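You operate a simulated robot arm through the tools that you are given. There is no shell and no other tool. Be economical: measure what you need, move in short steps, check, and stop when the job is done.

Carry out the task below with a simulated two-armed robot. There is one attempt and no reset: what you move stays moved.

## Task
Pick up the white tub marked "paste" from the top of the work table with one hand, pass it to the other hand and put it on the top of the blue trolley. Set down upright: white tub.

Only the result counts: the job must be done as asked and must still hold three seconds after the hand-in. Knocking over, shifting, dropping, spilling or breaking anything else fails it.

## Robot
Two 7-joint arms with two-finger parallel grippers on one trunk, on a base that drives. Base frame: it is fixed to the floor where the robot stands at the start and does not move with it; the origin is under the middle of the robot, x ahead of it, y to its left, z up; the surface under the hand at the start is at about z = 0.75. Units: m, rad, N and s.
The left shoulder is at the start at [0.11, 0.169, 1.459], the right one opposite. With the tool pointing down near the work surface each hand reaches from about 0.32 to 0.7 m from the robot's upright axis, wherever it stands, measured 20 degrees to its own side. Places, roughly: top of the blue trolley [0.7, 0.6, 0.6]. Payload 1.57 kg a hand.
Tool frame (each hand has its own): the origin (TCP) lies between the finger pads and is the grasp point; the fingertips stand 0.03 m ahead of it; z points along the fingers, y is the line along which they close. Largest opening 0.08 m; finger width 0.017, thickness 0.012; the body of the gripper, 0.04 by 0.082 m, starts 0.08 m behind the TCP.
Orientation is that of the tool frame in the base frame, as a unit quaternion [w, x, y, z]. With the fingers straight down and closing along the base's y, the tool's x points along the base's -x, its y along +y and its z along -z.

## Interface
- The arms move only by the tool apply_moves. It takes "left_deltas", "right_deltas" or both (then of equal length, played together; a hand with none holds still); each is a list of rows, each a list of 7 numbers: the turn, a rotation vector about the tool's x, y, z in units of 8 degrees (1.0 is 8 degrees), then the shift along the tool's x, y, z in units of 30 mm (1.0 is 30 mm), then the gripper command, from -1 (shut) to 1 (fully open), values between in proportion. In form: [[ax, ay, az, x, y, z, jaw], ...]. A call has 1 to 8 rows; each row shifts and turns the commanded pose from where the row before left it, along the tool's axes as they then stand. A call with a number of a shift or a turn outside -1 to 1 is refused whole. Each row takes 0.2 s and may step no farther than 0.05 m and 0.15 rad from the row before; otherwise, or with a gripper value out of range, the whole call is refused. A pose out of reach is approached as far as the arm can. The call stops where the force on the tool passes 40 N (or 10 N more than at its start, if that is more) or the arm is blocked; 0.2 s more then pass. The fingers move at their own pace (about 0.072 m/s each) and stop on an object; they squeeze with about 36 N. The grip force told is the motor's: it shows also when the fingers shut on nothing. Time passes only in rows, and 0.2 s behind the last, so rows that do not move let the fingers close. The reply holds the time, the measured pose of the TCP, the force on the tool along the base axes, the opening and the grip force, in the units named above and with some noise, with the torque about the TCP (base axes, N m) and any sound that the robot's microphone picked up, and new pictures: "pictures" is both (left out), scene, wrist or none (wrist: the cameras of the hands that moved).
- Cameras (640 x 400 px; columns grow to the right, rows downward): "scene" is now at [0.1517, 0.0129, 1.6348]; the picture's right is [0.19, -0.98, 0.00], its down [-0.80, -0.16, -0.57] and it looks along [0.56, 0.11, -0.82] (base axes); focal length 276 px, centre (320, 200). "left" rides on the left gripper at [0.072, 0.007, -0.122] in its tool frame; the picture's right is [-0.09, 1.00, 0.00], its down [-0.84, -0.08, -0.54] and it looks along [-0.54, -0.05, 0.84] (tool axes); focal length 238 px, centre (320, 200). "right" rides on the right gripper at [0.072, -0.007, -0.122] in its tool frame; the picture's right is [0.09, 1.00, 0.00], its down [-0.84, 0.08, -0.54] and it looks along [-0.54, 0.05, 0.84] (tool axes); focal length 238 px, centre (320, 200). There is no depth. A picture from a camera that has moved, and an enlarged one, comes with that camera's place and axes in the base frame and with its lens.
- slide_trunk(by): slides the trunk up (or, below 0, down) by that many m; the arms and the scene camera ride with it, the base frame stays. It gives what a move gives, with no picture.
- roll_base(legs): drives the robot by 1 to 6 legs, each [ahead, left, turn to the left] in m, m and rad, along the robot's own axes; the way and the turn of a leg run together, so that a leg with both is an arc; at most 1.5 m and 3.142 rad a leg. The arms and the cameras ride along, it lands a little off, and it stops where it bumps. It gives what a move gives, and a new picture of the scene camera.
- head_to(pan, tilt): turns the head with the scene camera to pan (to the left, within 1.501 rad either way) and tilt (down, from -0.506 to 1.204), counted from straight ahead of the robot. It gives what a move gives, and a new picture of the scene camera.
- enlarge(camera, box): a new picture of the part [left, top, right, bottom] of that camera's present view, enlarged. It takes no simulated time.
- close_job(): hands the job in; it is judged then, once.

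Go step by step. Nothing tells you exact positions but the pictures and the camera data: compare them with the known pose of the tool, close in by small moves and look again before you grip or let go. The budget is 120 turns and 260 pictures, counting those below and the enlarged ones. Unless the task says otherwise, let go and move clear before handing in, and close with one line.

The tools are called after ">>>" as a command line: name --argument value ..., lists and objects as JSON in quotes. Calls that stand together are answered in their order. apply_moves: Moves the arms, as the interface text tells. Its arguments: {"type":"object","properties":{"left_deltas":{"type":"array"},"right_deltas":{"type":"array"},"pictures":{"type":"string","enum":["both","scene","wrist","none"]}},"required":[]} The other tools are called the same way: slide_trunk (by) slides the trunk up or down; roll_base (legs) drives the base; head_to (pan, tilt) turns the head that bears the scene camera; enlarge (camera, box) takes an enlarged picture of a part of a camera's view; close_job () hands the job in.

At the start:

```text
time_s: 0.0
left_tcp_pos: [0.55, 0.4463, 0.9954]
left_ee_rot: [0.0, 0.0, 1.0, 0.0]
left_ft_force: [-0.3, 0.1, 0.8]
left_wrist_torque: [0.04, 0.03, 0.0]
left_finger_gap: 0.0799
left_grip_force: 0.0
right_tcp_pos: [0.6887, -0.174, 0.9579]
right_ee_rot: [0.0, -0.001, 1.0, 0.0]
right_ft_force: [-0.2, 0.1, -0.5]
right_wrist_torque: [-0.05, -0.01, 0.04]
right_finger_gap: 0.0799
right_grip_force: 0.0
trunk travel left (down, up): [-0.773, 0.117]
robot x, y, heading: [-0.006, 0.0039, 0.005]
head pan, tilt: [0.194, 0.96]
```

scene: 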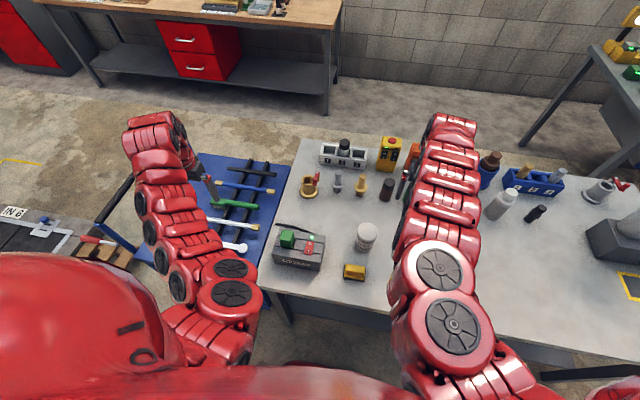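
right: 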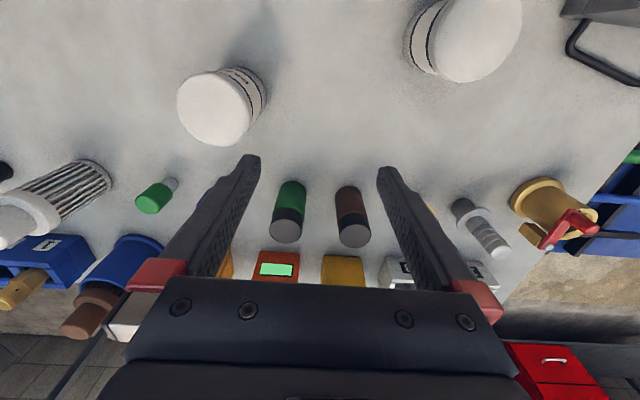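
left: 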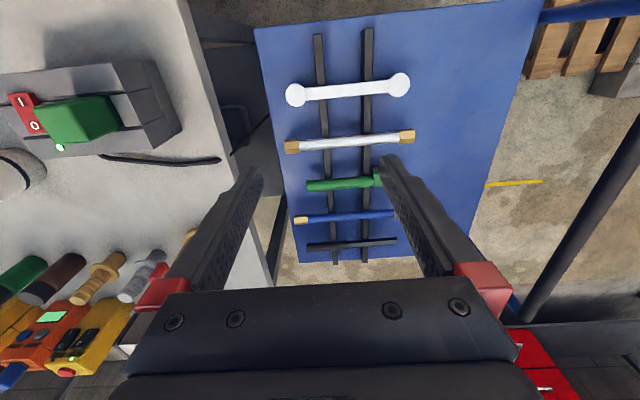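

I see two white tubs in the right wrist view, one of them hidden behind the right arm in the scene view. I'll enlarge to read the labels.

>>> enlarge --camera "right" --box '[160, 40, 290, 160]'

>>> enlarge --camera "right" --box '[390, 0, 540, 100]'

>>> enlarge --camera "scene" --box '[260, 130, 420, 290]'

>>> enlarge --camera "scene" --box '[120, 130, 300, 280]'

```text
3.33 times, centred on (225, 100) of right
camera zoom: at [0.6179, -0.1802, 1.0805], right [-0.09, 1.0, 0.0], down [0.84, 0.08, 0.54], along [0.54, 0.05, -0.84], focal length 794 px, centre (637, 533)
```

zoom: 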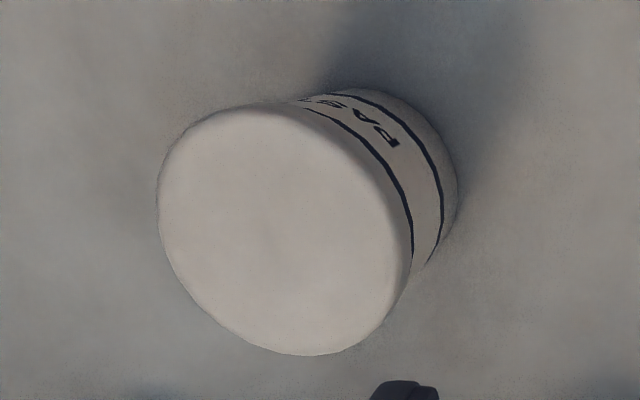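

```text
4.00 times, centred on (465, 50) of right
camera zoom: at [0.6179, -0.1802, 1.0805], right [-0.09, 1.0, 0.0], down [0.84, 0.08, 0.54], along [0.54, 0.05, -0.84], focal length 953 px, centre (-260, 800)
```

zoom: 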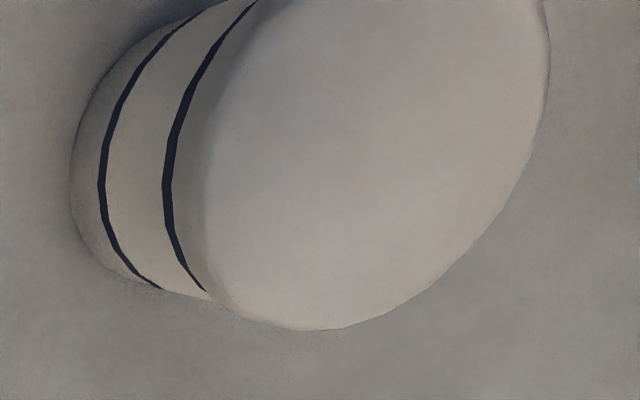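

```text
2.50 times, centred on (340, 210) of scene
camera zoom: at [0.1517, 0.0129, 1.6348], right [0.19, -0.98, 0.0], down [-0.8, -0.16, -0.57], along [0.56, 0.11, -0.82], focal length 689 px, centre (270, 175)
```

zoom: 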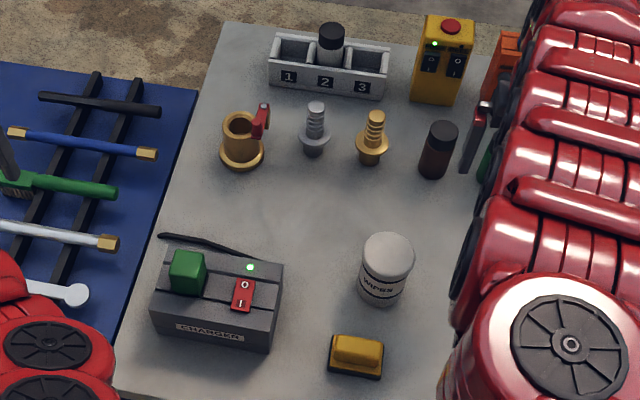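

```text
2.67 times, centred on (210, 205) of scene
camera zoom: at [0.1517, 0.0129, 1.6348], right [0.19, -0.98, 0.0], down [-0.8, -0.16, -0.57], along [0.56, 0.11, -0.82], focal length 735 px, centre (613, 187)
```

zoom: 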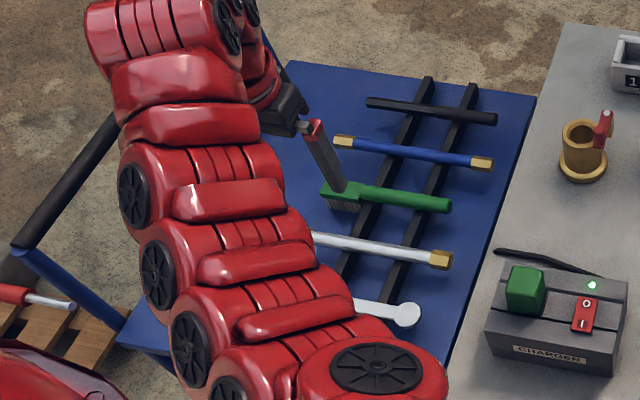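

The right tub is the paste (label "PAS…"), at about [0.68, -0.285]. The other is WIPES and must stay. I bring the right hand behind and above the paste tub, tilted forward about 32°, and look again.

>>> apply_moves --right_deltas '[[0, 0, 0, 0.69, -0.92, 0.3, 1], [0, 0, 0, 0.69, -0.92, 0.3, 1], [0, 0, 0, 0.69, -0.92, 0.3, 1], [0, 0, 0, 0.69, -0.92, 0.3, 1], [0, -1, 0, 0, 0, 0, 1], [0, -1, 0, 0, 0, 0, 1], [0, -1, 0, 0, 0, 0, 1], [0, -1, 0, 0, 0, 0, 1]]'

```text
time_s: 1.8
left_tcp_pos: [0.5494, 0.4449, 0.9963]
left_ee_rot: [0.0, 0.0, 1.0, 0.0]
left_ft_force: [0.1, 0.2, -0.6]
left_wrist_torque: [-0.01, -0.01, -0.01]
left_finger_gap: 0.0802
left_grip_force: 0.1
right_tcp_pos: [0.6744, -0.3069, 0.9127]
right_ee_rot: [0.241, 0.0, 0.971, 0.0]
right_ft_force: [0.3, 0.4, 0.8]
right_wrist_torque: [0.0, 0.02, -0.01]
right_finger_gap: 0.0802
right_grip_force: 0.1
right hand out of reach, approached as far as the arm can: row 5, 6, 7, 8
trunk travel left (down, up): [-0.773, 0.117]
robot x, y, heading: [0.0016, -0.001, 0.004]
head pan, tilt: [0.194, 0.96]
camera scene: at [0.152, 0.0129, 1.6347], right [0.19, -0.98, 0.0], down [-0.8, -0.16, -0.57], along [0.56, 0.11, -0.82], focal length 276 px, centre (320, 200)
camera right: at [0.5535, -0.3135, 0.9875], right [-0.08, 1.0, -0.04], down [0.49, 0.08, 0.87], along [0.87, 0.05, -0.49], focal length 238 px, centre (320, 200)
```

scene: 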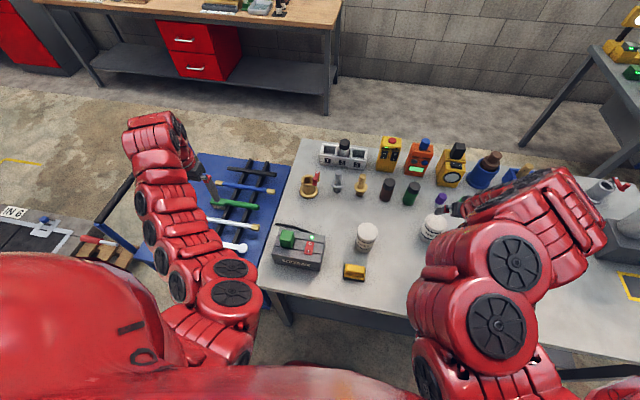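
right: 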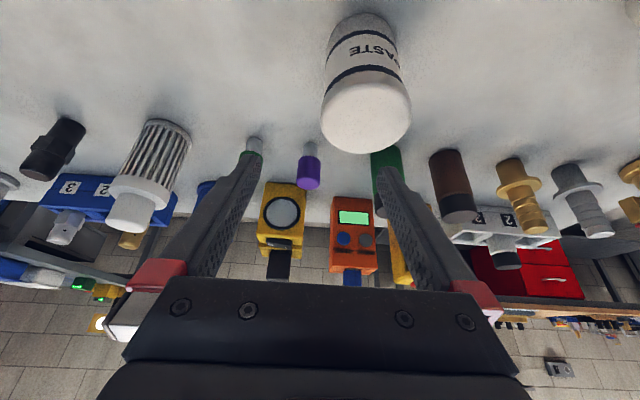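

The tub is at about [0.684, -0.272], with its lid at z ≈ 0.84 and about 0.07 wide. Tilting hits a wrist limit with the shoulders this high, so I raise both hands and then lower the trunk.

>>> apply_moves --right_deltas '[[0, 0, 0, 0, 0, -1, 1], [0, 0, 0, 0, 0, -1, 1], [0, 0, 0, 0, 0, -1, 1], [0, 0, 0, 0, 0, -1, 1], [0, 0, 0, 0, 0, -1, 1], [0, 0, 0, 0, 0, -1, 1], [0, 0, 0, 0, 0, -1, 1]]' --left_deltas '[[0, 0, 0, 0, 0, -1, 1], [0, 0, 0, 0, 0, -1, 1], [0, 0, 0, 0, 0, -1, 1], [0, 0, 0, 0, 0, -1, 1], [0, 0, 0, 0, 0, -1, 1], [0, 0, 0, 0, 0, -1, 1], [0, 0, 0, 0, 0, -1, 1]]' --pictures "scene"

```text
time_s: 3.4
left_tcp_pos: [0.5618, 0.4509, 1.1578]
left_ee_rot: [0.0, 0.001, 1.0, 0.0]
left_ft_force: [0.9, 0.1, 0.6]
left_wrist_torque: [-0.01, -0.02, 0.0]
left_finger_gap: 0.0797
left_grip_force: 0.1
left hand out of reach, approached as far as the arm can: row 1, 2, 3
right_tcp_pos: [0.7182, -0.3527, 1.0046]
right_ee_rot: [0.24, -0.001, 0.971, 0.001]
right_ft_force: [0.1, 0.0, -0.7]
right_wrist_torque: [0.0, -0.03, 0.02]
right_finger_gap: 0.0798
right_grip_force: 0.1
right hand out of reach, approached as far as the arm can: row 1, 2, 3, 4, 5, 6, 7
trunk travel left (down, up): [-0.773, 0.117]
robot x, y, heading: [0.0024, -0.0019, -0.002]
head pan, tilt: [0.194, 0.96]
camera scene: at [0.151, 0.0123, 1.6348], right [0.19, -0.98, 0.0], down [-0.8, -0.16, -0.57], along [0.56, 0.11, -0.82], focal length 276 px, centre (320, 200)
```

scene: 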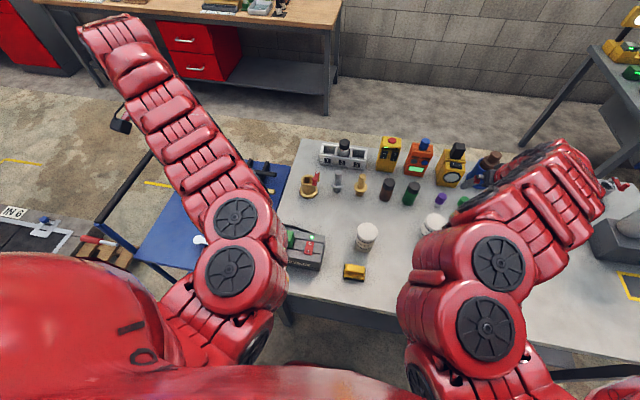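

The arms are hitting their minimum fold: the wrist gets too close to the shoulder. Raising the trunk gives more room.

>>> slide_trunk --by 0.08

>>> apply_moves --right_deltas '[[0, 0, 0, 0, 0, 0, 1]]' --pictures "wrist"

```text
time_s: 4.6
left_tcp_pos: [0.5618, 0.4537, 1.238]
left_ee_rot: [-0.001, 0.0, 1.0, 0.0]
left_ft_force: [0.5, 0.2, 0.6]
left_wrist_torque: [0.0, -0.01, 0.01]
left_finger_gap: 0.0802
left_grip_force: 0.1
right_tcp_pos: [0.7167, -0.3521, 1.0858]
right_ee_rot: [0.24, -0.001, 0.971, 0.0]
right_ft_force: [0.3, -0.2, -0.4]
right_wrist_torque: [-0.02, 0.02, 0.03]
right_finger_gap: 0.0802
right_grip_force: 0.2
trunk travel left (down, up): [-0.853, 0.037]
robot x, y, heading: [0.0015, 0.0002, 0.0]
head pan, tilt: [0.194, 0.96]
```

```text
time_s: 5.0
left_tcp_pos: [0.5616, 0.4527, 1.2382]
left_ee_rot: [-0.001, 0.001, 1.0, 0.001]
left_ft_force: [1.0, 0.2, -0.2]
left_wrist_torque: [-0.03, 0.05, 0.03]
left_finger_gap: 0.0804
left_grip_force: 0.1
right_tcp_pos: [0.7164, -0.354, 1.0853]
right_ee_rot: [0.24, 0.0, 0.971, 0.0]
right_ft_force: [-0.2, 0.5, 0.6]
right_wrist_torque: [0.01, -0.02, 0.02]
right_finger_gap: 0.0799
right_grip_force: 0.1
trunk travel left (down, up): [-0.853, 0.037]
robot x, y, heading: [0.0002, 0.0009, -0.004]
head pan, tilt: [0.194, 0.96]
camera right: at [0.5962, -0.3604, 1.1597], right [-0.08, 1.0, -0.04], down [0.49, 0.08, 0.87], along [0.87, 0.05, -0.49], focal length 238 px, centre (320, 200)
```

right: 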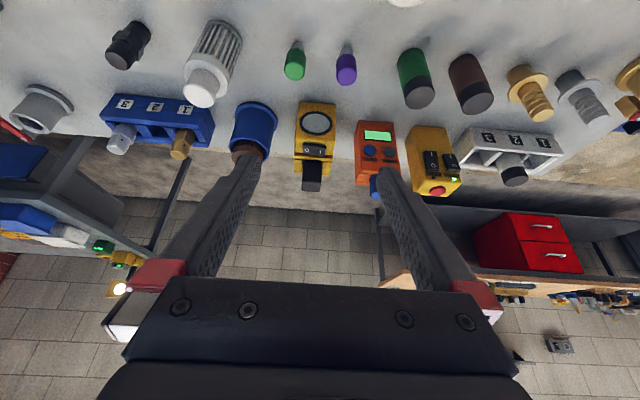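

The shoulder now has room. I move to the approach line behind and above the tub.

>>> apply_moves --right_deltas '[[0, 0, 0, 0.794, 0.39, 0.6, 1], [0, 0, 0, 0.794, 0.39, 0.6, 1], [0, 0, 0, 0.794, 0.39, 0.6, 1], [0, 0, 0, 0.794, 0.39, 0.6, 1], [0, 0, 0, 0.794, 0.39, 0.6, 1], [0, 0, 0, 0.794, 0.39, 0.6, 1], [0, 0, 0, 0.794, 0.39, 0.6, 1]]' --pictures "wrist"

```text
time_s: 6.6
left_tcp_pos: [0.5613, 0.4536, 1.2375]
left_ee_rot: [0.0, 0.001, 1.0, 0.0]
left_ft_force: [0.2, -0.1, -0.2]
left_wrist_torque: [-0.01, 0.0, 0.01]
left_finger_gap: 0.0801
left_grip_force: 0.1
right_tcp_pos: [0.6324, -0.2722, 0.895]
right_ee_rot: [0.24, -0.001, 0.971, -0.001]
right_ft_force: [-0.1, 0.1, 0.6]
right_wrist_torque: [0.01, 0.01, 0.04]
right_finger_gap: 0.08
right_grip_force: 0.0
right hand out of reach, approached as far as the arm can: row 1
trunk travel left (down, up): [-0.853, 0.037]
robot x, y, heading: [-0.0004, 0.0051, -0.003]
head pan, tilt: [0.194, 0.96]
camera right: at [0.511, -0.2794, 0.9689], right [-0.08, 1.0, -0.04], down [0.49, 0.08, 0.87], along [0.87, 0.05, -0.49], focal length 238 px, centre (320, 200)
```

right: 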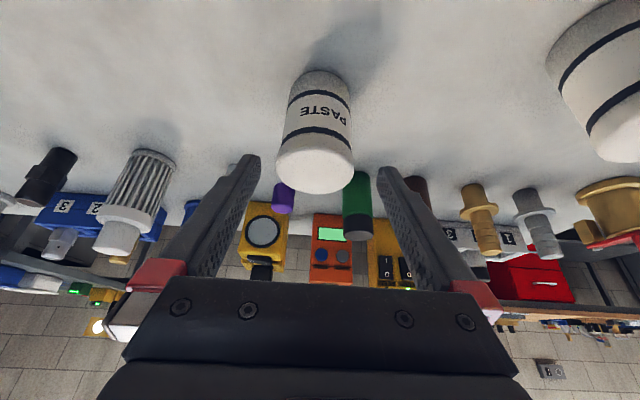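

The tub's axis is at y ≈ -0.277, with a lid about 0.07 wide and a body about 0.06. I approach two thirds of the way with a small y correction and check.

>>> apply_moves --right_deltas '[[0, 0, 0, -0.1, -0.16, 0.7, 1], [0, 0, 0, -0.1, 0, 0.7, 1]]' --pictures "wrist"

```text
time_s: 7.2
left_tcp_pos: [0.5611, 0.4537, 1.2371]
left_ee_rot: [0.0, 0.001, 1.0, 0.001]
left_ft_force: [-0.4, 0.1, -0.1]
left_wrist_torque: [0.02, 0.01, -0.02]
left_finger_gap: 0.0802
left_grip_force: 0.1
right_tcp_pos: [0.6585, -0.2774, 0.8585]
right_ee_rot: [0.24, -0.001, 0.971, 0.001]
right_ft_force: [0.3, 0.2, 1.1]
right_wrist_torque: [0.01, -0.02, 0.03]
right_finger_gap: 0.0802
right_grip_force: 0.0
trunk travel left (down, up): [-0.853, 0.037]
robot x, y, heading: [-0.0013, 0.0037, 0.001]
head pan, tilt: [0.194, 0.96]
camera right: at [0.5364, -0.2837, 0.9332], right [-0.08, 1.0, -0.04], down [0.49, 0.08, 0.87], along [0.87, 0.05, -0.49], focal length 238 px, centre (320, 200)
```

right: 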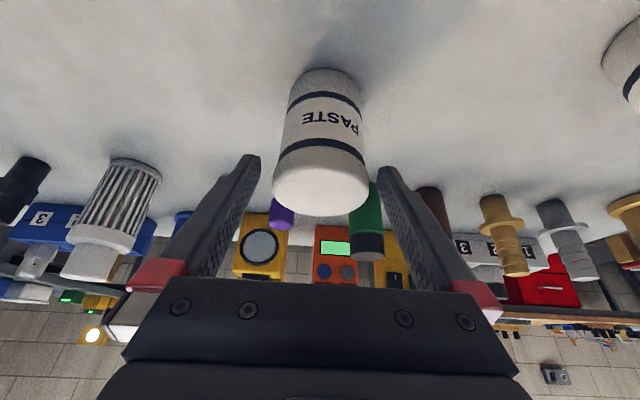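

It is well centred between the fingers. I advance the last 4 cm to the lid, then close.

>>> apply_moves --right_deltas '[[0, 0, 0, -0.1, 0.03, 0.7, 1], [0, 0, 0, -0.1, 0.03, 0.7, 1]]' --pictures "both"

```text
time_s: 7.8
left_tcp_pos: [0.5626, 0.4526, 1.2369]
left_ee_rot: [-0.001, 0.0, 1.0, 0.0]
left_ft_force: [-0.6, 0.1, 0.4]
left_wrist_torque: [0.05, -0.03, 0.03]
left_finger_gap: 0.0801
left_grip_force: 0.0
right_tcp_pos: [0.6835, -0.2745, 0.8251]
right_ee_rot: [0.24, -0.001, 0.971, 0.002]
right_ft_force: [0.6, 0.6, 0.6]
right_wrist_torque: [-0.03, 0.0, 0.0]
right_finger_gap: 0.0799
right_grip_force: 0.0
trunk travel left (down, up): [-0.853, 0.037]
robot x, y, heading: [0.0021, 0.0007, -0.003]
head pan, tilt: [0.194, 0.96]
camera scene: at [0.1525, 0.0119, 1.7147], right [0.19, -0.98, 0.0], down [-0.8, -0.16, -0.57], along [0.56, 0.11, -0.82], focal length 276 px, centre (320, 200)
camera right: at [0.5624, -0.282, 0.8994], right [-0.08, 1.0, -0.04], down [0.49, 0.08, 0.87], along [0.87, 0.05, -0.49], focal length 238 px, centre (320, 200)
```

scene: 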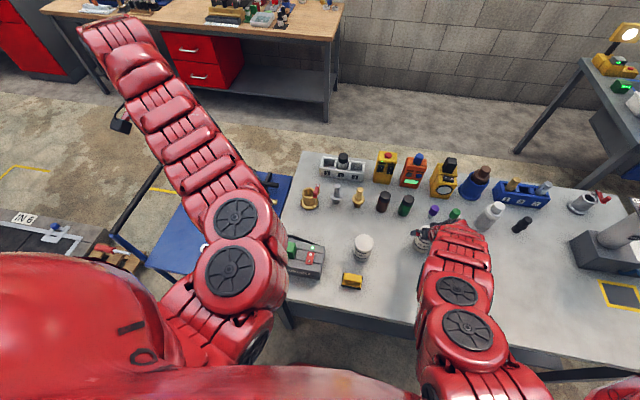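
right: 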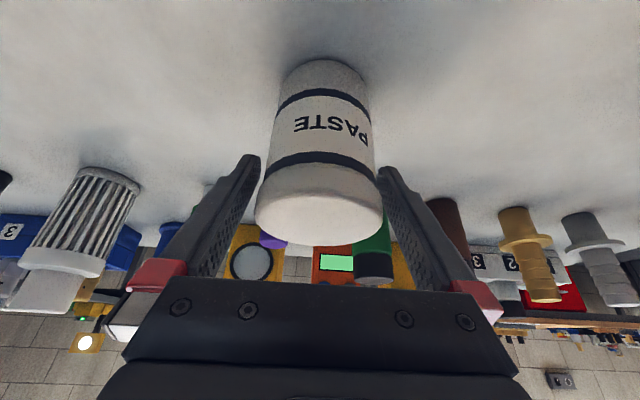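

The lid lies between the pads at TCP depth. I close the gripper.

>>> apply_moves --right_deltas '[[0, 0, 0, 0, 0, 0, -1], [0, 0, 0, 0, 0, 0, -1], [0, 0, 0, 0, 0, 0, -1]]' --pictures "wrist"

```text
time_s: 8.6
left_tcp_pos: [0.5618, 0.453, 1.237]
left_ee_rot: [0.0, 0.0, 1.0, 0.0]
left_ft_force: [-0.1, 0.3, -0.1]
left_wrist_torque: [-0.03, -0.03, 0.03]
left_finger_gap: 0.0802
left_grip_force: 0.1
right_tcp_pos: [0.6834, -0.2753, 0.8251]
right_ee_rot: [0.24, -0.001, 0.971, 0.001]
right_ft_force: [-1.2, 0.7, 2.7]
right_wrist_torque: [0.26, 0.1, 0.05]
right_finger_gap: 0.0646
right_grip_force: 35.9
trunk travel left (down, up): [-0.853, 0.037]
robot x, y, heading: [0.0031, -0.0027, -0.005]
head pan, tilt: [0.194, 0.96]
camera right: at [0.5613, -0.2817, 0.9002], right [-0.08, 1.0, -0.04], down [0.49, 0.08, 0.87], along [0.87, 0.05, -0.49], focal length 238 px, centre (320, 200)
```

right: 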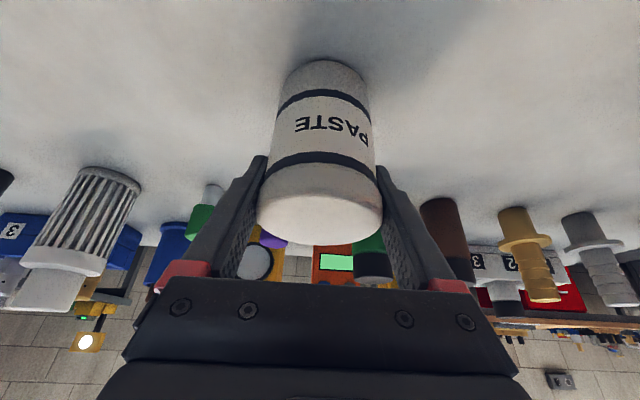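

The tub is gripped (gap 0.065). I lift it straight up about 10 cm.

>>> apply_moves --right_deltas '[[0, 0, 0, -0.2, 0, -0.37, -1], [0, 0, 0, -0.4, 0, -0.75, -1], [0, 0, 0, -0.4, 0, -0.75, -1], [0, 0, 0, -0.4, 0, -0.75, -1], [0, 0, 0, -0.4, 0, -0.75, -1]]' --pictures "both"

```text
time_s: 9.8
left_tcp_pos: [0.5617, 0.4539, 1.2382]
left_ee_rot: [0.0, 0.0, 1.0, 0.001]
left_ft_force: [-0.8, -0.6, 0.3]
left_wrist_torque: [0.01, -0.01, 0.02]
left_finger_gap: 0.0801
left_grip_force: 0.0
right_tcp_pos: [0.6825, -0.2737, 0.9402]
right_ee_rot: [0.24, -0.001, 0.971, 0.002]
right_ft_force: [-0.4, -0.2, 0.4]
right_wrist_torque: [-0.02, -0.03, 0.02]
right_finger_gap: 0.0
right_grip_force: 21.5
trunk travel left (down, up): [-0.853, 0.037]
robot x, y, heading: [0.0008, 0.0023, 0.0]
head pan, tilt: [0.194, 0.96]
camera scene: at [0.1507, 0.0133, 1.7149], right [0.19, -0.98, 0.0], down [-0.8, -0.16, -0.57], along [0.56, 0.11, -0.82], focal length 276 px, centre (320, 200)
camera right: at [0.5618, -0.2815, 1.015], right [-0.08, 1.0, -0.04], down [0.49, 0.08, 0.87], along [0.87, 0.05, -0.49], focal length 238 px, centre (320, 200)
```

scene: 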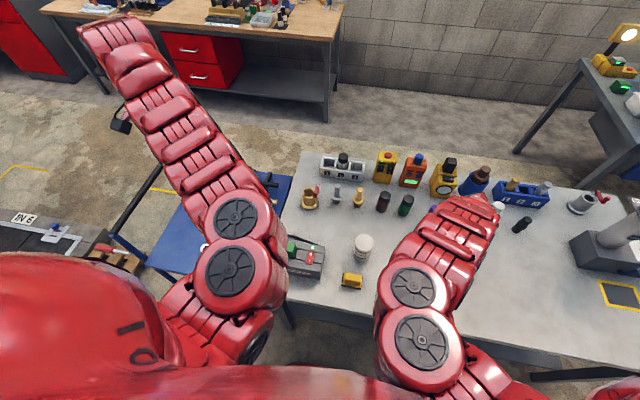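
right: 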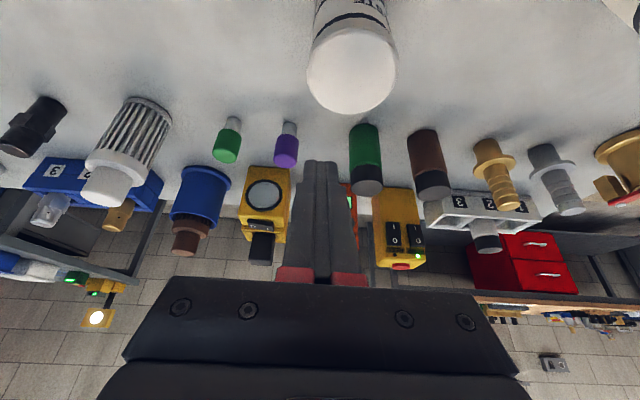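

The tub slipped out but still seems to be standing, shifted about 2 cm. My estimate of x was probably too far forward. I look closely before retrying.

>>> enlarge --camera "right" --box '[260, 0, 440, 130]'

>>> apply_moves --right_deltas '[[0, 0.8, 0, 0.9, 0, -0.5, 1], [0, 0.8, 0, 0.9, 0, -0.3, 1], [0, 0.8, 0, 0.9, 0, 0, 1], [0, 0.7, 0, 0.9, 0, 0, 1]]'

```text
3.08 times, centred on (350, 65) of right
camera zoom: at [0.5618, -0.2815, 1.015], right [-0.08, 1.0, -0.04], down [0.49, 0.08, 0.87], along [0.87, 0.05, -0.49], focal length 733 px, centre (228, 615)
```

zoom: 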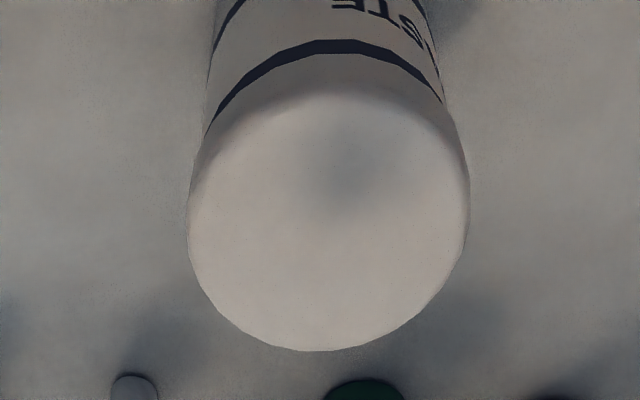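

```text
time_s: 10.8
left_tcp_pos: [0.5614, 0.4527, 1.238]
left_ee_rot: [0.0, -0.001, 1.0, -0.001]
left_ft_force: [0.6, 0.2, -0.6]
left_wrist_torque: [0.0, 0.04, 0.0]
left_finger_gap: 0.0801
left_grip_force: 0.0
right_tcp_pos: [0.5705, -0.2761, 0.9297]
right_ee_rot: [0.025, -0.001, 1.0, 0.002]
right_ft_force: [0.5, -0.5, 0.7]
right_wrist_torque: [-0.01, 0.02, -0.01]
right_finger_gap: 0.0801
right_grip_force: 0.0
trunk travel left (down, up): [-0.853, 0.037]
robot x, y, heading: [0.0028, -0.0045, -0.001]
head pan, tilt: [0.194, 0.96]
camera scene: at [0.1515, 0.0126, 1.7148], right [0.19, -0.98, 0.0], down [-0.8, -0.16, -0.57], along [0.56, 0.11, -0.82], focal length 276 px, centre (320, 200)
camera right: at [0.4917, -0.2834, 1.0472], right [-0.09, 1.0, 0.0], down [0.81, 0.08, 0.58], along [0.58, 0.05, -0.81], focal length 238 px, centre (320, 200)
```

scene: 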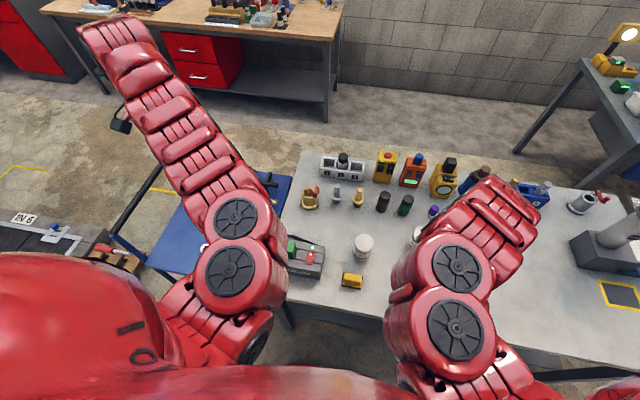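
right: 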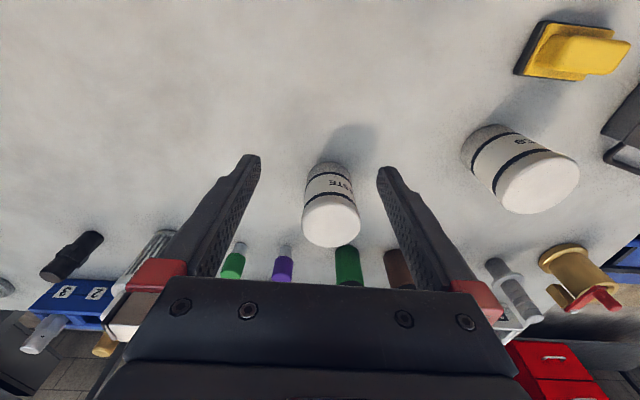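

The tub stands upright. Two views put it at [0.672, -0.255] with its top at 0.838, so I had gripped about 1.5 cm off centre before. I re-align behind it, again with tilt.

>>> apply_moves --right_deltas '[[0, 0, 0, -0.85, 0.35, 0.35, 1], [0, 0, 0, -0.85, 0.35, 0.35, 1], [0, -1, 0, 0, 0, 0, 1], [0, -1, 0, 0, 0, 0, 1], [0, -1, 0, 0, 0, 0, 1]]' --pictures "wrist"

```text
time_s: 12.0
left_tcp_pos: [0.5635, 0.4528, 1.2374]
left_ee_rot: [0.001, 0.0, 1.0, 0.0]
left_ft_force: [0.5, -0.7, 0.3]
left_wrist_torque: [-0.01, 0.01, 0.0]
left_finger_gap: 0.0802
left_grip_force: 0.0
right_tcp_pos: [0.6199, -0.2521, 0.9017]
right_ee_rot: [0.196, -0.001, 0.981, 0.01]
right_ft_force: [0.2, 0.0, -0.3]
right_wrist_torque: [-0.01, 0.0, -0.03]
right_finger_gap: 0.0803
right_grip_force: 0.1
right hand out of reach, approached as far as the arm can: row 5
trunk travel left (down, up): [-0.853, 0.037]
robot x, y, heading: [-0.0019, -0.001, 0.002]
head pan, tilt: [0.194, 0.96]
camera right: at [0.5067, -0.2619, 0.9878], right [-0.09, 1.0, -0.02], down [0.57, 0.07, 0.82], along [0.82, 0.07, -0.57], focal length 238 px, centre (320, 200)
```

right: 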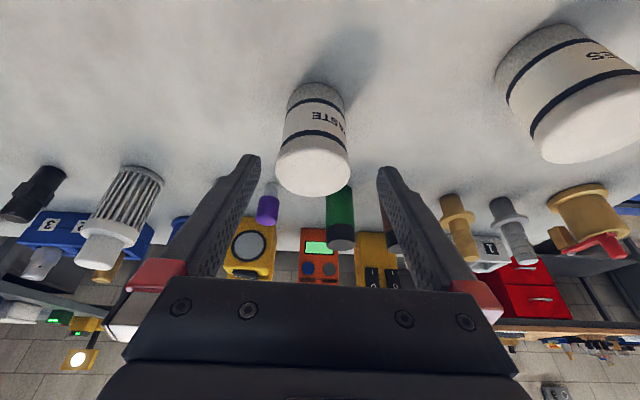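

The measurement agrees ([0.674, -0.256]). I advance along the fingers to a deeper grip, first three quarters of the way.

>>> apply_moves --right_deltas '[[0, 0, 0, -0.12, -0.1, 0.92, 1], [0, 0, 0, -0.12, -0.03, 0.92, 1], [0, 0, 0, -0.12, 0, 0.92, 1]]' --pictures "wrist"

```text
time_s: 12.8
left_tcp_pos: [0.5623, 0.4529, 1.2372]
left_ee_rot: [0.0, -0.001, 1.0, 0.001]
left_ft_force: [0.0, -0.2, -0.1]
left_wrist_torque: [0.0, 0.0, 0.01]
left_finger_gap: 0.08
left_grip_force: 0.2
right_tcp_pos: [0.6622, -0.254, 0.8293]
right_ee_rot: [0.194, -0.001, 0.981, 0.011]
right_ft_force: [0.3, 0.0, 0.6]
right_wrist_torque: [0.0, 0.04, 0.0]
right_finger_gap: 0.0799
right_grip_force: 0.1
trunk travel left (down, up): [-0.853, 0.037]
robot x, y, heading: [-0.0006, 0.0002, 0.0]
head pan, tilt: [0.194, 0.96]
camera right: at [0.5489, -0.2635, 0.9142], right [-0.09, 1.0, -0.01], down [0.57, 0.06, 0.82], along [0.82, 0.07, -0.57], focal length 238 px, centre (320, 200)
```

right: 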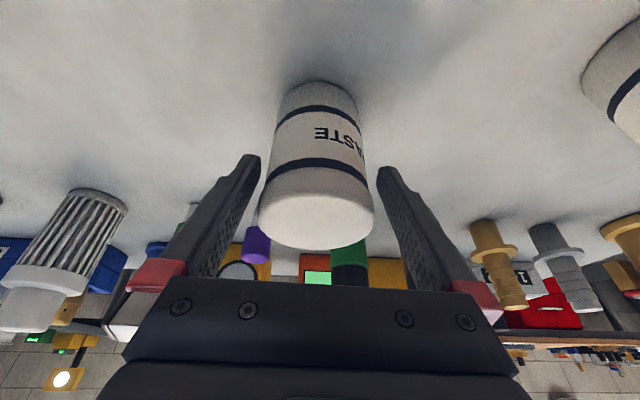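

The tub is centred. I advance the final 4 cm and close.

>>> apply_moves --right_deltas '[[0, 0, 0, -0.1, -0.04, 0.7, 1], [0, 0, 0, -0.1, 0, 0.7, 1], [0, 0, 0, 0, 0, 0, 1], [0, 0, 0, 0, 0, 0, -1], [0, 0, 0, 0, 0, 0, -1], [0, 0, 0, 0, 0, 0, -1]]' --pictures "wrist"

```text
time_s: 14.2
left_tcp_pos: [0.5612, 0.4539, 1.2382]
left_ee_rot: [0.001, 0.0, 1.0, 0.0]
left_ft_force: [-0.2, 0.4, -0.6]
left_wrist_torque: [0.02, 0.03, 0.0]
left_finger_gap: 0.0801
left_grip_force: 0.0
right_tcp_pos: [0.6783, -0.2549, 0.8025]
right_ee_rot: [0.196, 0.0, 0.981, 0.01]
right_ft_force: [-1.2, 0.4, 2.3]
right_wrist_torque: [-0.16, 0.03, -0.03]
right_finger_gap: 0.0652
right_grip_force: 35.8
right hand out of reach, approached as far as the arm can: row 2
trunk travel left (down, up): [-0.853, 0.037]
robot x, y, heading: [-0.002, -0.0004, 0.0]
head pan, tilt: [0.194, 0.96]
camera right: at [0.5644, -0.2637, 0.8884], right [-0.09, 1.0, -0.02], down [0.56, 0.06, 0.82], along [0.82, 0.07, -0.57], focal length 238 px, centre (320, 200)
```

right: 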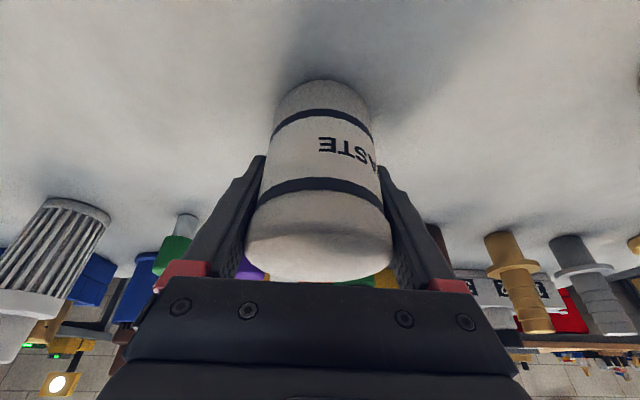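

The grip is deeper now (gap 0.065). I lift 2 cm slowly and check that it holds.

>>> apply_moves --right_deltas '[[0, 0, 0, -0.1, 0, -0.25, -1], [0, 0, 0, -0.1, 0, -0.25, -1], [0, 0, 0, -0.1, 0, -0.25, -1]]' --pictures "wrist"

```text
time_s: 15.0
left_tcp_pos: [0.5629, 0.453, 1.2369]
left_ee_rot: [0.0, -0.001, 1.0, 0.001]
left_ft_force: [0.4, -0.2, 1.0]
left_wrist_torque: [0.02, 0.01, -0.01]
left_finger_gap: 0.0802
left_grip_force: 0.0
right_tcp_pos: [0.6774, -0.2552, 0.8266]
right_ee_rot: [0.195, -0.002, 0.981, 0.011]
right_ft_force: [-0.1, 0.4, -3.7]
right_wrist_torque: [-0.01, 0.02, 0.01]
right_finger_gap: 0.065
right_grip_force: 36.1
trunk travel left (down, up): [-0.853, 0.037]
robot x, y, heading: [-0.0008, 0.0001, 0.0]
head pan, tilt: [0.194, 0.96]
camera right: at [0.5642, -0.2645, 0.9123], right [-0.09, 1.0, -0.01], down [0.57, 0.06, 0.82], along [0.82, 0.07, -0.57], focal length 238 px, centre (320, 200)
```

right: 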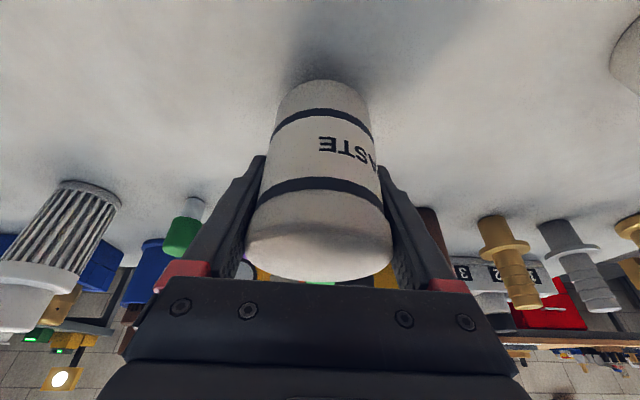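

The tub holds (about 4 N weight, grip 36 N). I lift it further, clear of everything.

>>> apply_moves --right_deltas '[[0, 0, 0, -0.384, 0, -0.923, -1], [0, 0, 0, -0.384, 0, -0.923, -1], [0, 0, 0, -0.384, 0, -0.923, -1], [0, 0, 0, -0.384, 0, -0.923, -1]]' --pictures "wrist"

```text
time_s: 16.0
left_tcp_pos: [0.5615, 0.4528, 1.2374]
left_ee_rot: [0.0, 0.0, 1.0, 0.0]
left_ft_force: [-0.2, -1.1, -0.7]
left_wrist_torque: [-0.01, 0.02, 0.02]
left_finger_gap: 0.08
left_grip_force: 0.0
right_tcp_pos: [0.6777, -0.2562, 0.9486]
right_ee_rot: [0.195, -0.002, 0.981, 0.011]
right_ft_force: [0.4, -0.3, -4.3]
right_wrist_torque: [0.02, -0.02, -0.01]
right_finger_gap: 0.0647
right_grip_force: 36.4
trunk travel left (down, up): [-0.853, 0.037]
robot x, y, heading: [0.0021, 0.002, 0.0]
head pan, tilt: [0.194, 0.96]
camera right: at [0.564, -0.2662, 1.033], right [-0.09, 1.0, -0.02], down [0.56, 0.07, 0.82], along [0.82, 0.07, -0.57], focal length 238 px, centre (320, 200)
```

right: 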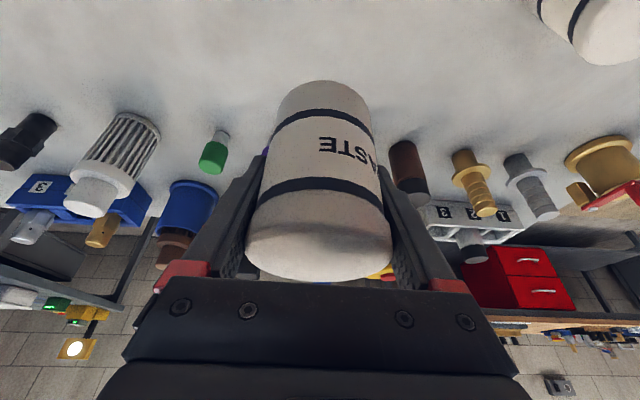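

It is securely held. I carry it towards the middle at this height; its bottom at about 0.9 m clears the wipes tub.

>>> apply_moves --right_deltas '[[0, 0, 0, 0, 0.5, 0, -1], [0, 0, 0, 0, 1, 0, -1], [0, 0, 0, 0, 1, 0, -1], [0, 0, 0, 0, 1, 0, -1], [0, 0, 0, 0, 1, 0, -1], [0, 0, 0, 0, 1, 0, -1], [0, 0, 0, 0, 1, 0, -1], [0, 0, 0, 0, 0.5, 0, -1]]' --pictures "none"

>>> apply_moves --right_deltas '[[-0.384, 0, -0.923, 0, 0, 0, -1], [-0.384, 0, -0.923, 0, 0, 0, -1], [-0.384, 0, -0.923, 0, 0, 0, -1], [-0.384, 0, -0.923, 0, 0, 0, -1], [-0.384, 0, -0.923, 0, 0, 0, -1], [-0.384, 0, -0.923, 0, 0, 0, -1]]' --pictures "both"

```text
time_s: 17.8
left_tcp_pos: [0.5626, 0.4514, 1.2373]
left_ee_rot: [-0.001, 0.0, 1.0, 0.0]
left_ft_force: [0.9, -0.8, 0.5]
left_wrist_torque: [-0.01, 0.0, 0.0]
left_finger_gap: 0.0798
left_grip_force: 0.2
right_tcp_pos: [0.676, -0.0469, 0.9526]
right_ee_rot: [0.195, -0.002, 0.981, 0.011]
right_ft_force: [-0.7, -0.2, -2.9]
right_wrist_torque: [0.0, 0.01, 0.0]
right_finger_gap: 0.065
right_grip_force: 35.9
trunk travel left (down, up): [-0.853, 0.037]
robot x, y, heading: [0.0004, -0.0031, 0.001]
head pan, tilt: [0.194, 0.96]
```

```text
time_s: 19.2
left_tcp_pos: [0.5629, 0.4529, 1.2379]
left_ee_rot: [-0.001, 0.0, 1.0, 0.0]
left_ft_force: [-0.2, -0.1, 0.1]
left_wrist_torque: [0.03, 0.02, 0.02]
left_finger_gap: 0.0802
left_grip_force: 0.1
right_tcp_pos: [0.6764, -0.0477, 0.9498]
right_ee_rot: [0.182, -0.4, 0.894, 0.09]
right_ft_force: [-0.1, 0.1, -3.3]
right_wrist_torque: [0.06, 0.02, -0.03]
right_finger_gap: 0.0647
right_grip_force: 35.5
trunk travel left (down, up): [-0.853, 0.037]
robot x, y, heading: [-0.0012, 0.0009, -0.001]
head pan, tilt: [0.194, 0.96]
camera scene: at [0.1525, 0.0126, 1.7147], right [0.19, -0.98, 0.0], down [-0.8, -0.16, -0.57], along [0.56, 0.11, -0.82], focal length 276 px, centre (320, 200)
camera right: at [0.6062, -0.1384, 1.0342], right [-0.8, 0.6, -0.02], down [0.32, 0.46, 0.83], along [0.51, 0.66, -0.56], focal length 238 px, centre (320, 200)
```

scene: 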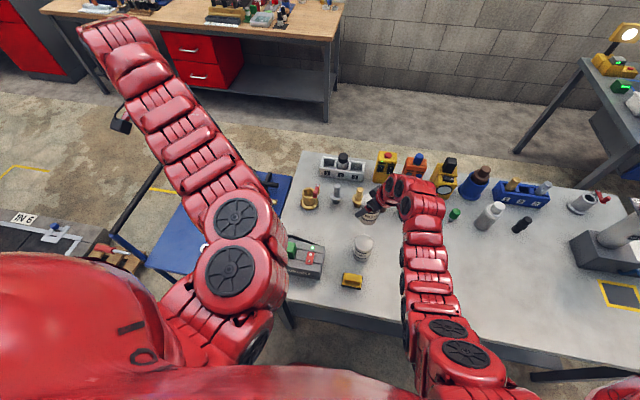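
right: 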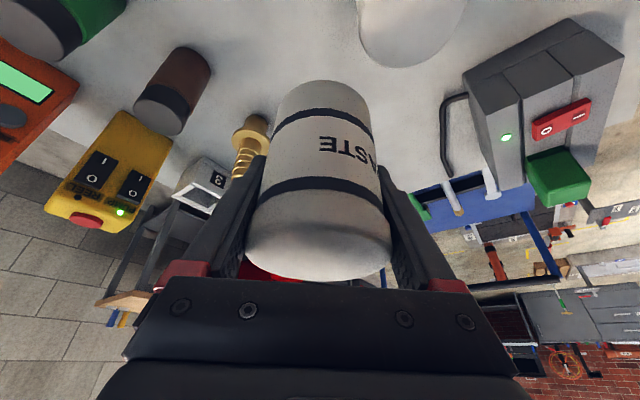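

The yaw worked and the tub is upright. To give the left arm room to reach in, I move the tub 7 cm forward. At the same time the left hand starts turning in the open, tilting forward and yawing to the right.

>>> apply_moves --right_deltas '[[0, 0, 0, -0.5, -0.6, 0.2, -1], [0, 0, 0, -0.5, -0.6, 0.2, -1], [0, 0, 0, -0.5, -0.6, 0.2, -1]]' --pictures "none"

>>> apply_moves --left_deltas '[[0, 0, 1, 0, 0, 1, 1], [0, 0, 1, 0, 0, 1, 1], [0, 0, 1, 0, 0, 1, 1], [0, 0, 1, 0, 0, 1, 1], [0, 0, 1, 0, 0, 1, 1], [0, 0, 1, 0, 0, 1, 1]]' --pictures "both"

```text
time_s: 20.0
left_tcp_pos: [0.5618, 0.453, 1.2369]
left_ee_rot: [0.0, 0.001, 1.0, 0.0]
left_ft_force: [-0.5, 0.7, 0.1]
left_wrist_torque: [0.01, 0.02, 0.0]
left_finger_gap: 0.0803
left_grip_force: 0.1
right_tcp_pos: [0.737, -0.0468, 0.9515]
right_ee_rot: [0.182, -0.4, 0.894, 0.089]
right_ft_force: [0.7, -0.5, -3.9]
right_wrist_torque: [-0.01, -0.02, -0.01]
right_finger_gap: 0.0648
right_grip_force: 36.2
right hand out of reach, approached as far as the arm can: row 3
trunk travel left (down, up): [-0.853, 0.037]
robot x, y, heading: [-0.0001, 0.0007, 0.001]
head pan, tilt: [0.194, 0.96]
```

```text
time_s: 21.4
left_tcp_pos: [0.5624, 0.4538, 1.0561]
left_ee_rot: [0.001, 0.408, 0.913, -0.002]
left_ft_force: [-0.6, -0.4, -0.4]
left_wrist_torque: [-0.02, 0.0, -0.04]
left_finger_gap: 0.08
left_grip_force: 0.1
right_tcp_pos: [0.7378, -0.0463, 0.9512]
right_ee_rot: [0.181, -0.4, 0.894, 0.089]
right_ft_force: [0.4, -0.3, -3.1]
right_wrist_torque: [-0.01, -0.01, 0.03]
right_finger_gap: 0.0649
right_grip_force: 36.0
trunk travel left (down, up): [-0.853, 0.037]
robot x, y, heading: [-0.0001, -0.0011, -0.001]
head pan, tilt: [0.194, 0.96]
camera scene: at [0.1522, 0.014, 1.7147], right [0.19, -0.98, 0.0], down [-0.8, -0.16, -0.57], along [0.56, 0.11, -0.82], focal length 276 px, centre (320, 200)
camera left: at [0.5188, 0.5117, 1.1795], right [0.8, 0.6, 0.0], down [0.5, -0.67, 0.54], along [0.32, -0.44, -0.84], focal length 238 px, centre (320, 200)
```

scene: 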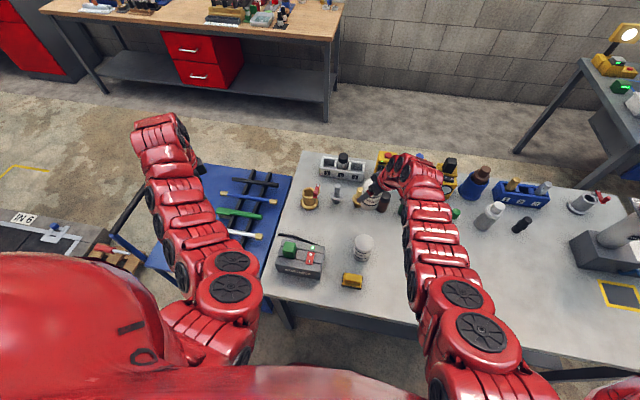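
left: 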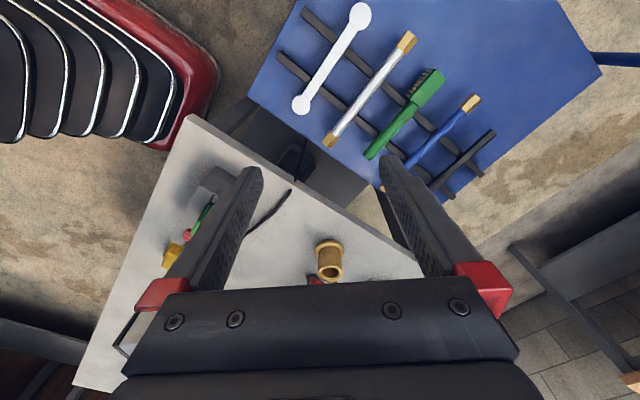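

Both hands are clear. I bring the left hand, still vertical, near the tub from the left and check.

>>> apply_moves --left_deltas '[[0, 0, 0, -1, -0.55, 0.15, 1], [0, 0, 0, -1, -0.55, 0.15, 1], [0, 0, 0, -1, -0.55, 0.15, 1], [0, 0, 0, -1, -0.55, 0.15, 1], [0, 0, 0, -1, -0.55, 0.15, 1], [0, 0, 0, -1, -0.55, 0.15, 1], [0, 0, 0, -1, -0.55, 0.15, 1], [0, 0, 0, -1, -0.55, 0.15, 1]]' --pictures "both"

```text
time_s: 23.2
left_tcp_pos: [0.6252, 0.1848, 1.0227]
left_ee_rot: [0.0, 0.407, 0.914, 0.001]
left_ft_force: [0.2, -0.6, 0.1]
left_wrist_torque: [-0.02, -0.02, 0.0]
left_finger_gap: 0.0798
left_grip_force: 0.1
right_tcp_pos: [0.7387, -0.0478, 0.9515]
right_ee_rot: [0.182, -0.4, 0.894, 0.09]
right_ft_force: [-0.5, -0.9, -3.0]
right_wrist_torque: [0.03, 0.03, 0.0]
right_finger_gap: 0.0648
right_grip_force: 35.9
trunk travel left (down, up): [-0.853, 0.037]
robot x, y, heading: [0.0014, 0.0, 0.004]
head pan, tilt: [0.194, 0.96]
camera scene: at [0.1527, 0.0115, 1.7147], right [0.19, -0.98, 0.0], down [-0.8, -0.16, -0.57], along [0.56, 0.11, -0.82], focal length 276 px, centre (320, 200)
camera left: at [0.5814, 0.2424, 1.145], right [0.8, 0.6, 0.0], down [0.5, -0.67, 0.54], along [0.32, -0.43, -0.84], focal length 238 px, centre (320, 200)
```

scene: 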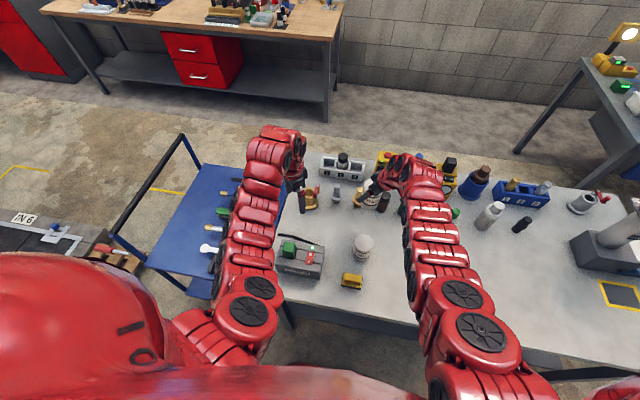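
left: 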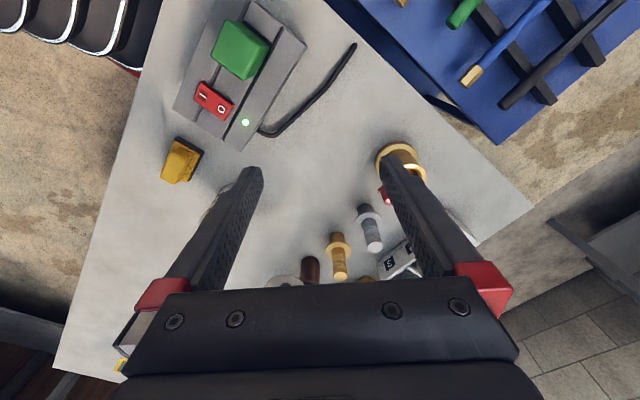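

I continue 10 cm, then tilt the left hand towards the tub.

>>> apply_moves --left_deltas '[[0, 0, 0, -1, -0.55, 0.15, 1], [0, 0, 0, -1, -0.55, 0.15, 1], [0, 0, 0, -1, -0.55, 0.15, 1], [0, -1, 0, 0, 0, 0, 1], [0, -1, 0, 0, 0, 0, 1], [0, -1, 0, 0, 0, 0, 1], [0, -1, 0, 0, 0, 0, 1]]' --pictures "both"

```text
time_s: 24.8
left_tcp_pos: [0.6481, 0.0869, 1.0089]
left_ee_rot: [0.253, 0.391, 0.877, -0.113]
left_ft_force: [-0.1, 0.0, -0.3]
left_wrist_torque: [-0.01, -0.02, -0.03]
left_finger_gap: 0.08
left_grip_force: 0.1
right_tcp_pos: [0.7372, -0.0456, 0.9522]
right_ee_rot: [0.182, -0.4, 0.894, 0.09]
right_ft_force: [0.3, 0.4, -3.6]
right_wrist_torque: [0.03, 0.01, 0.0]
right_finger_gap: 0.0651
right_grip_force: 36.5
trunk travel left (down, up): [-0.853, 0.037]
robot x, y, heading: [-0.0025, 0.0007, -0.001]
head pan, tilt: [0.194, 0.96]
camera scene: at [0.1513, 0.0141, 1.7148], right [0.19, -0.98, 0.0], down [-0.8, -0.16, -0.57], along [0.56, 0.11, -0.82], focal length 276 px, centre (320, 200)
camera left: at [0.5687, 0.1847, 1.0741], right [0.79, 0.61, 0.05], down [0.22, -0.36, 0.9], along [0.57, -0.71, -0.42], focal length 238 px, centre (320, 200)
```

scene: 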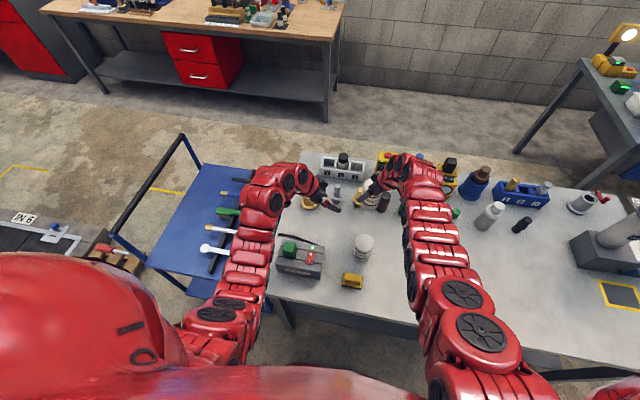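
left: 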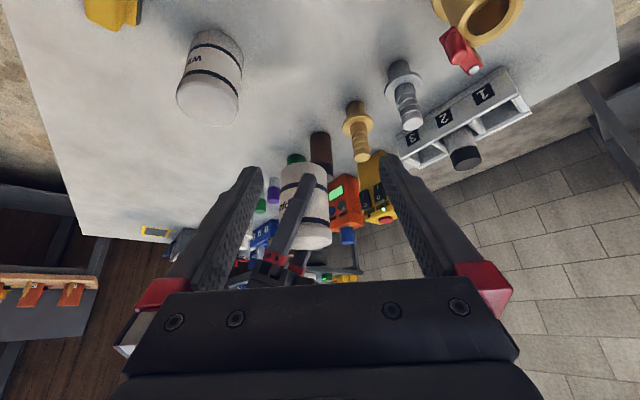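

The tub and the right finger are in the left wrist's view. I finish the tilt.

>>> apply_moves --left_deltas '[[0, -1, 0, 0, 0, 0, 1], [0, -1, 0, 0, 0, 0, 1], [0, -1, 0, 0, 0, 0, 1]]' --pictures "wrist"

```text
time_s: 25.6
left_tcp_pos: [0.6486, 0.0875, 1.0094]
left_ee_rot: [0.431, 0.359, 0.805, -0.191]
left_ft_force: [0.8, 1.0, 0.1]
left_wrist_torque: [-0.02, 0.0, 0.03]
left_finger_gap: 0.0799
left_grip_force: 0.0
right_tcp_pos: [0.7365, -0.0468, 0.9514]
right_ee_rot: [0.181, -0.4, 0.894, 0.09]
right_ft_force: [-0.1, -0.1, -2.5]
right_wrist_torque: [0.01, -0.01, -0.02]
right_finger_gap: 0.0653
right_grip_force: 36.3
trunk travel left (down, up): [-0.853, 0.037]
robot x, y, heading: [-0.0005, -0.0012, -0.002]
head pan, tilt: [0.194, 0.96]
camera left: at [0.5589, 0.1956, 1.0179], right [0.77, 0.63, 0.08], down [-0.05, -0.06, 1.0], along [0.63, -0.78, -0.02], focal length 238 px, centre (320, 200)
```

left: 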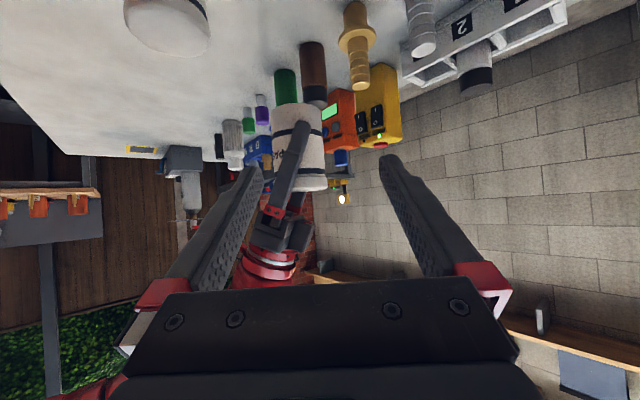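

The tub is upright in the right hand, at about [0.732, -0.048], with its base at z ≈ 0.90. I line the left hand up with it and advance 6 cm.

>>> apply_moves --left_deltas '[[0, 0, 0, -0.39, -0.48, 1, 1], [0, 0, 0, -0.39, -0.48, 1, 1]]' --pictures "wrist"

```text
time_s: 26.2
left_tcp_pos: [0.6691, 0.021, 0.9938]
left_ee_rot: [0.428, 0.36, 0.807, -0.191]
left_ft_force: [0.3, 0.0, 0.6]
left_wrist_torque: [0.0, 0.02, 0.02]
left_finger_gap: 0.0799
left_grip_force: 0.1
right_tcp_pos: [0.7376, -0.0482, 0.951]
right_ee_rot: [0.182, -0.4, 0.894, 0.09]
right_ft_force: [-0.1, 0.3, -2.4]
right_wrist_torque: [0.01, -0.02, -0.02]
right_finger_gap: 0.0649
right_grip_force: 35.9
trunk travel left (down, up): [-0.853, 0.037]
robot x, y, heading: [0.0002, -0.0008, -0.003]
head pan, tilt: [0.194, 0.96]
camera left: at [0.5782, 0.1295, 1.003], right [0.77, 0.63, 0.08], down [-0.04, -0.07, 1.0], along [0.63, -0.78, -0.02], focal length 238 px, centre (320, 200)
```

left: 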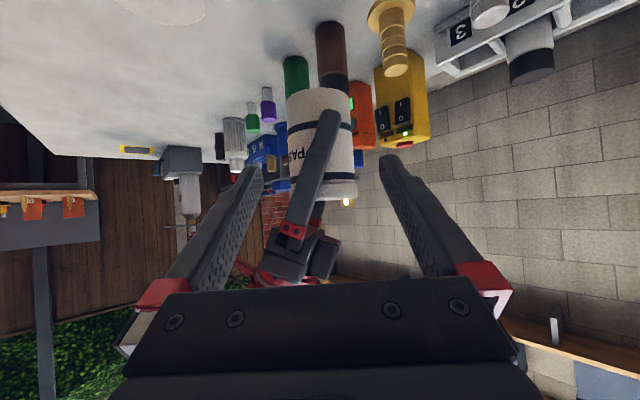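

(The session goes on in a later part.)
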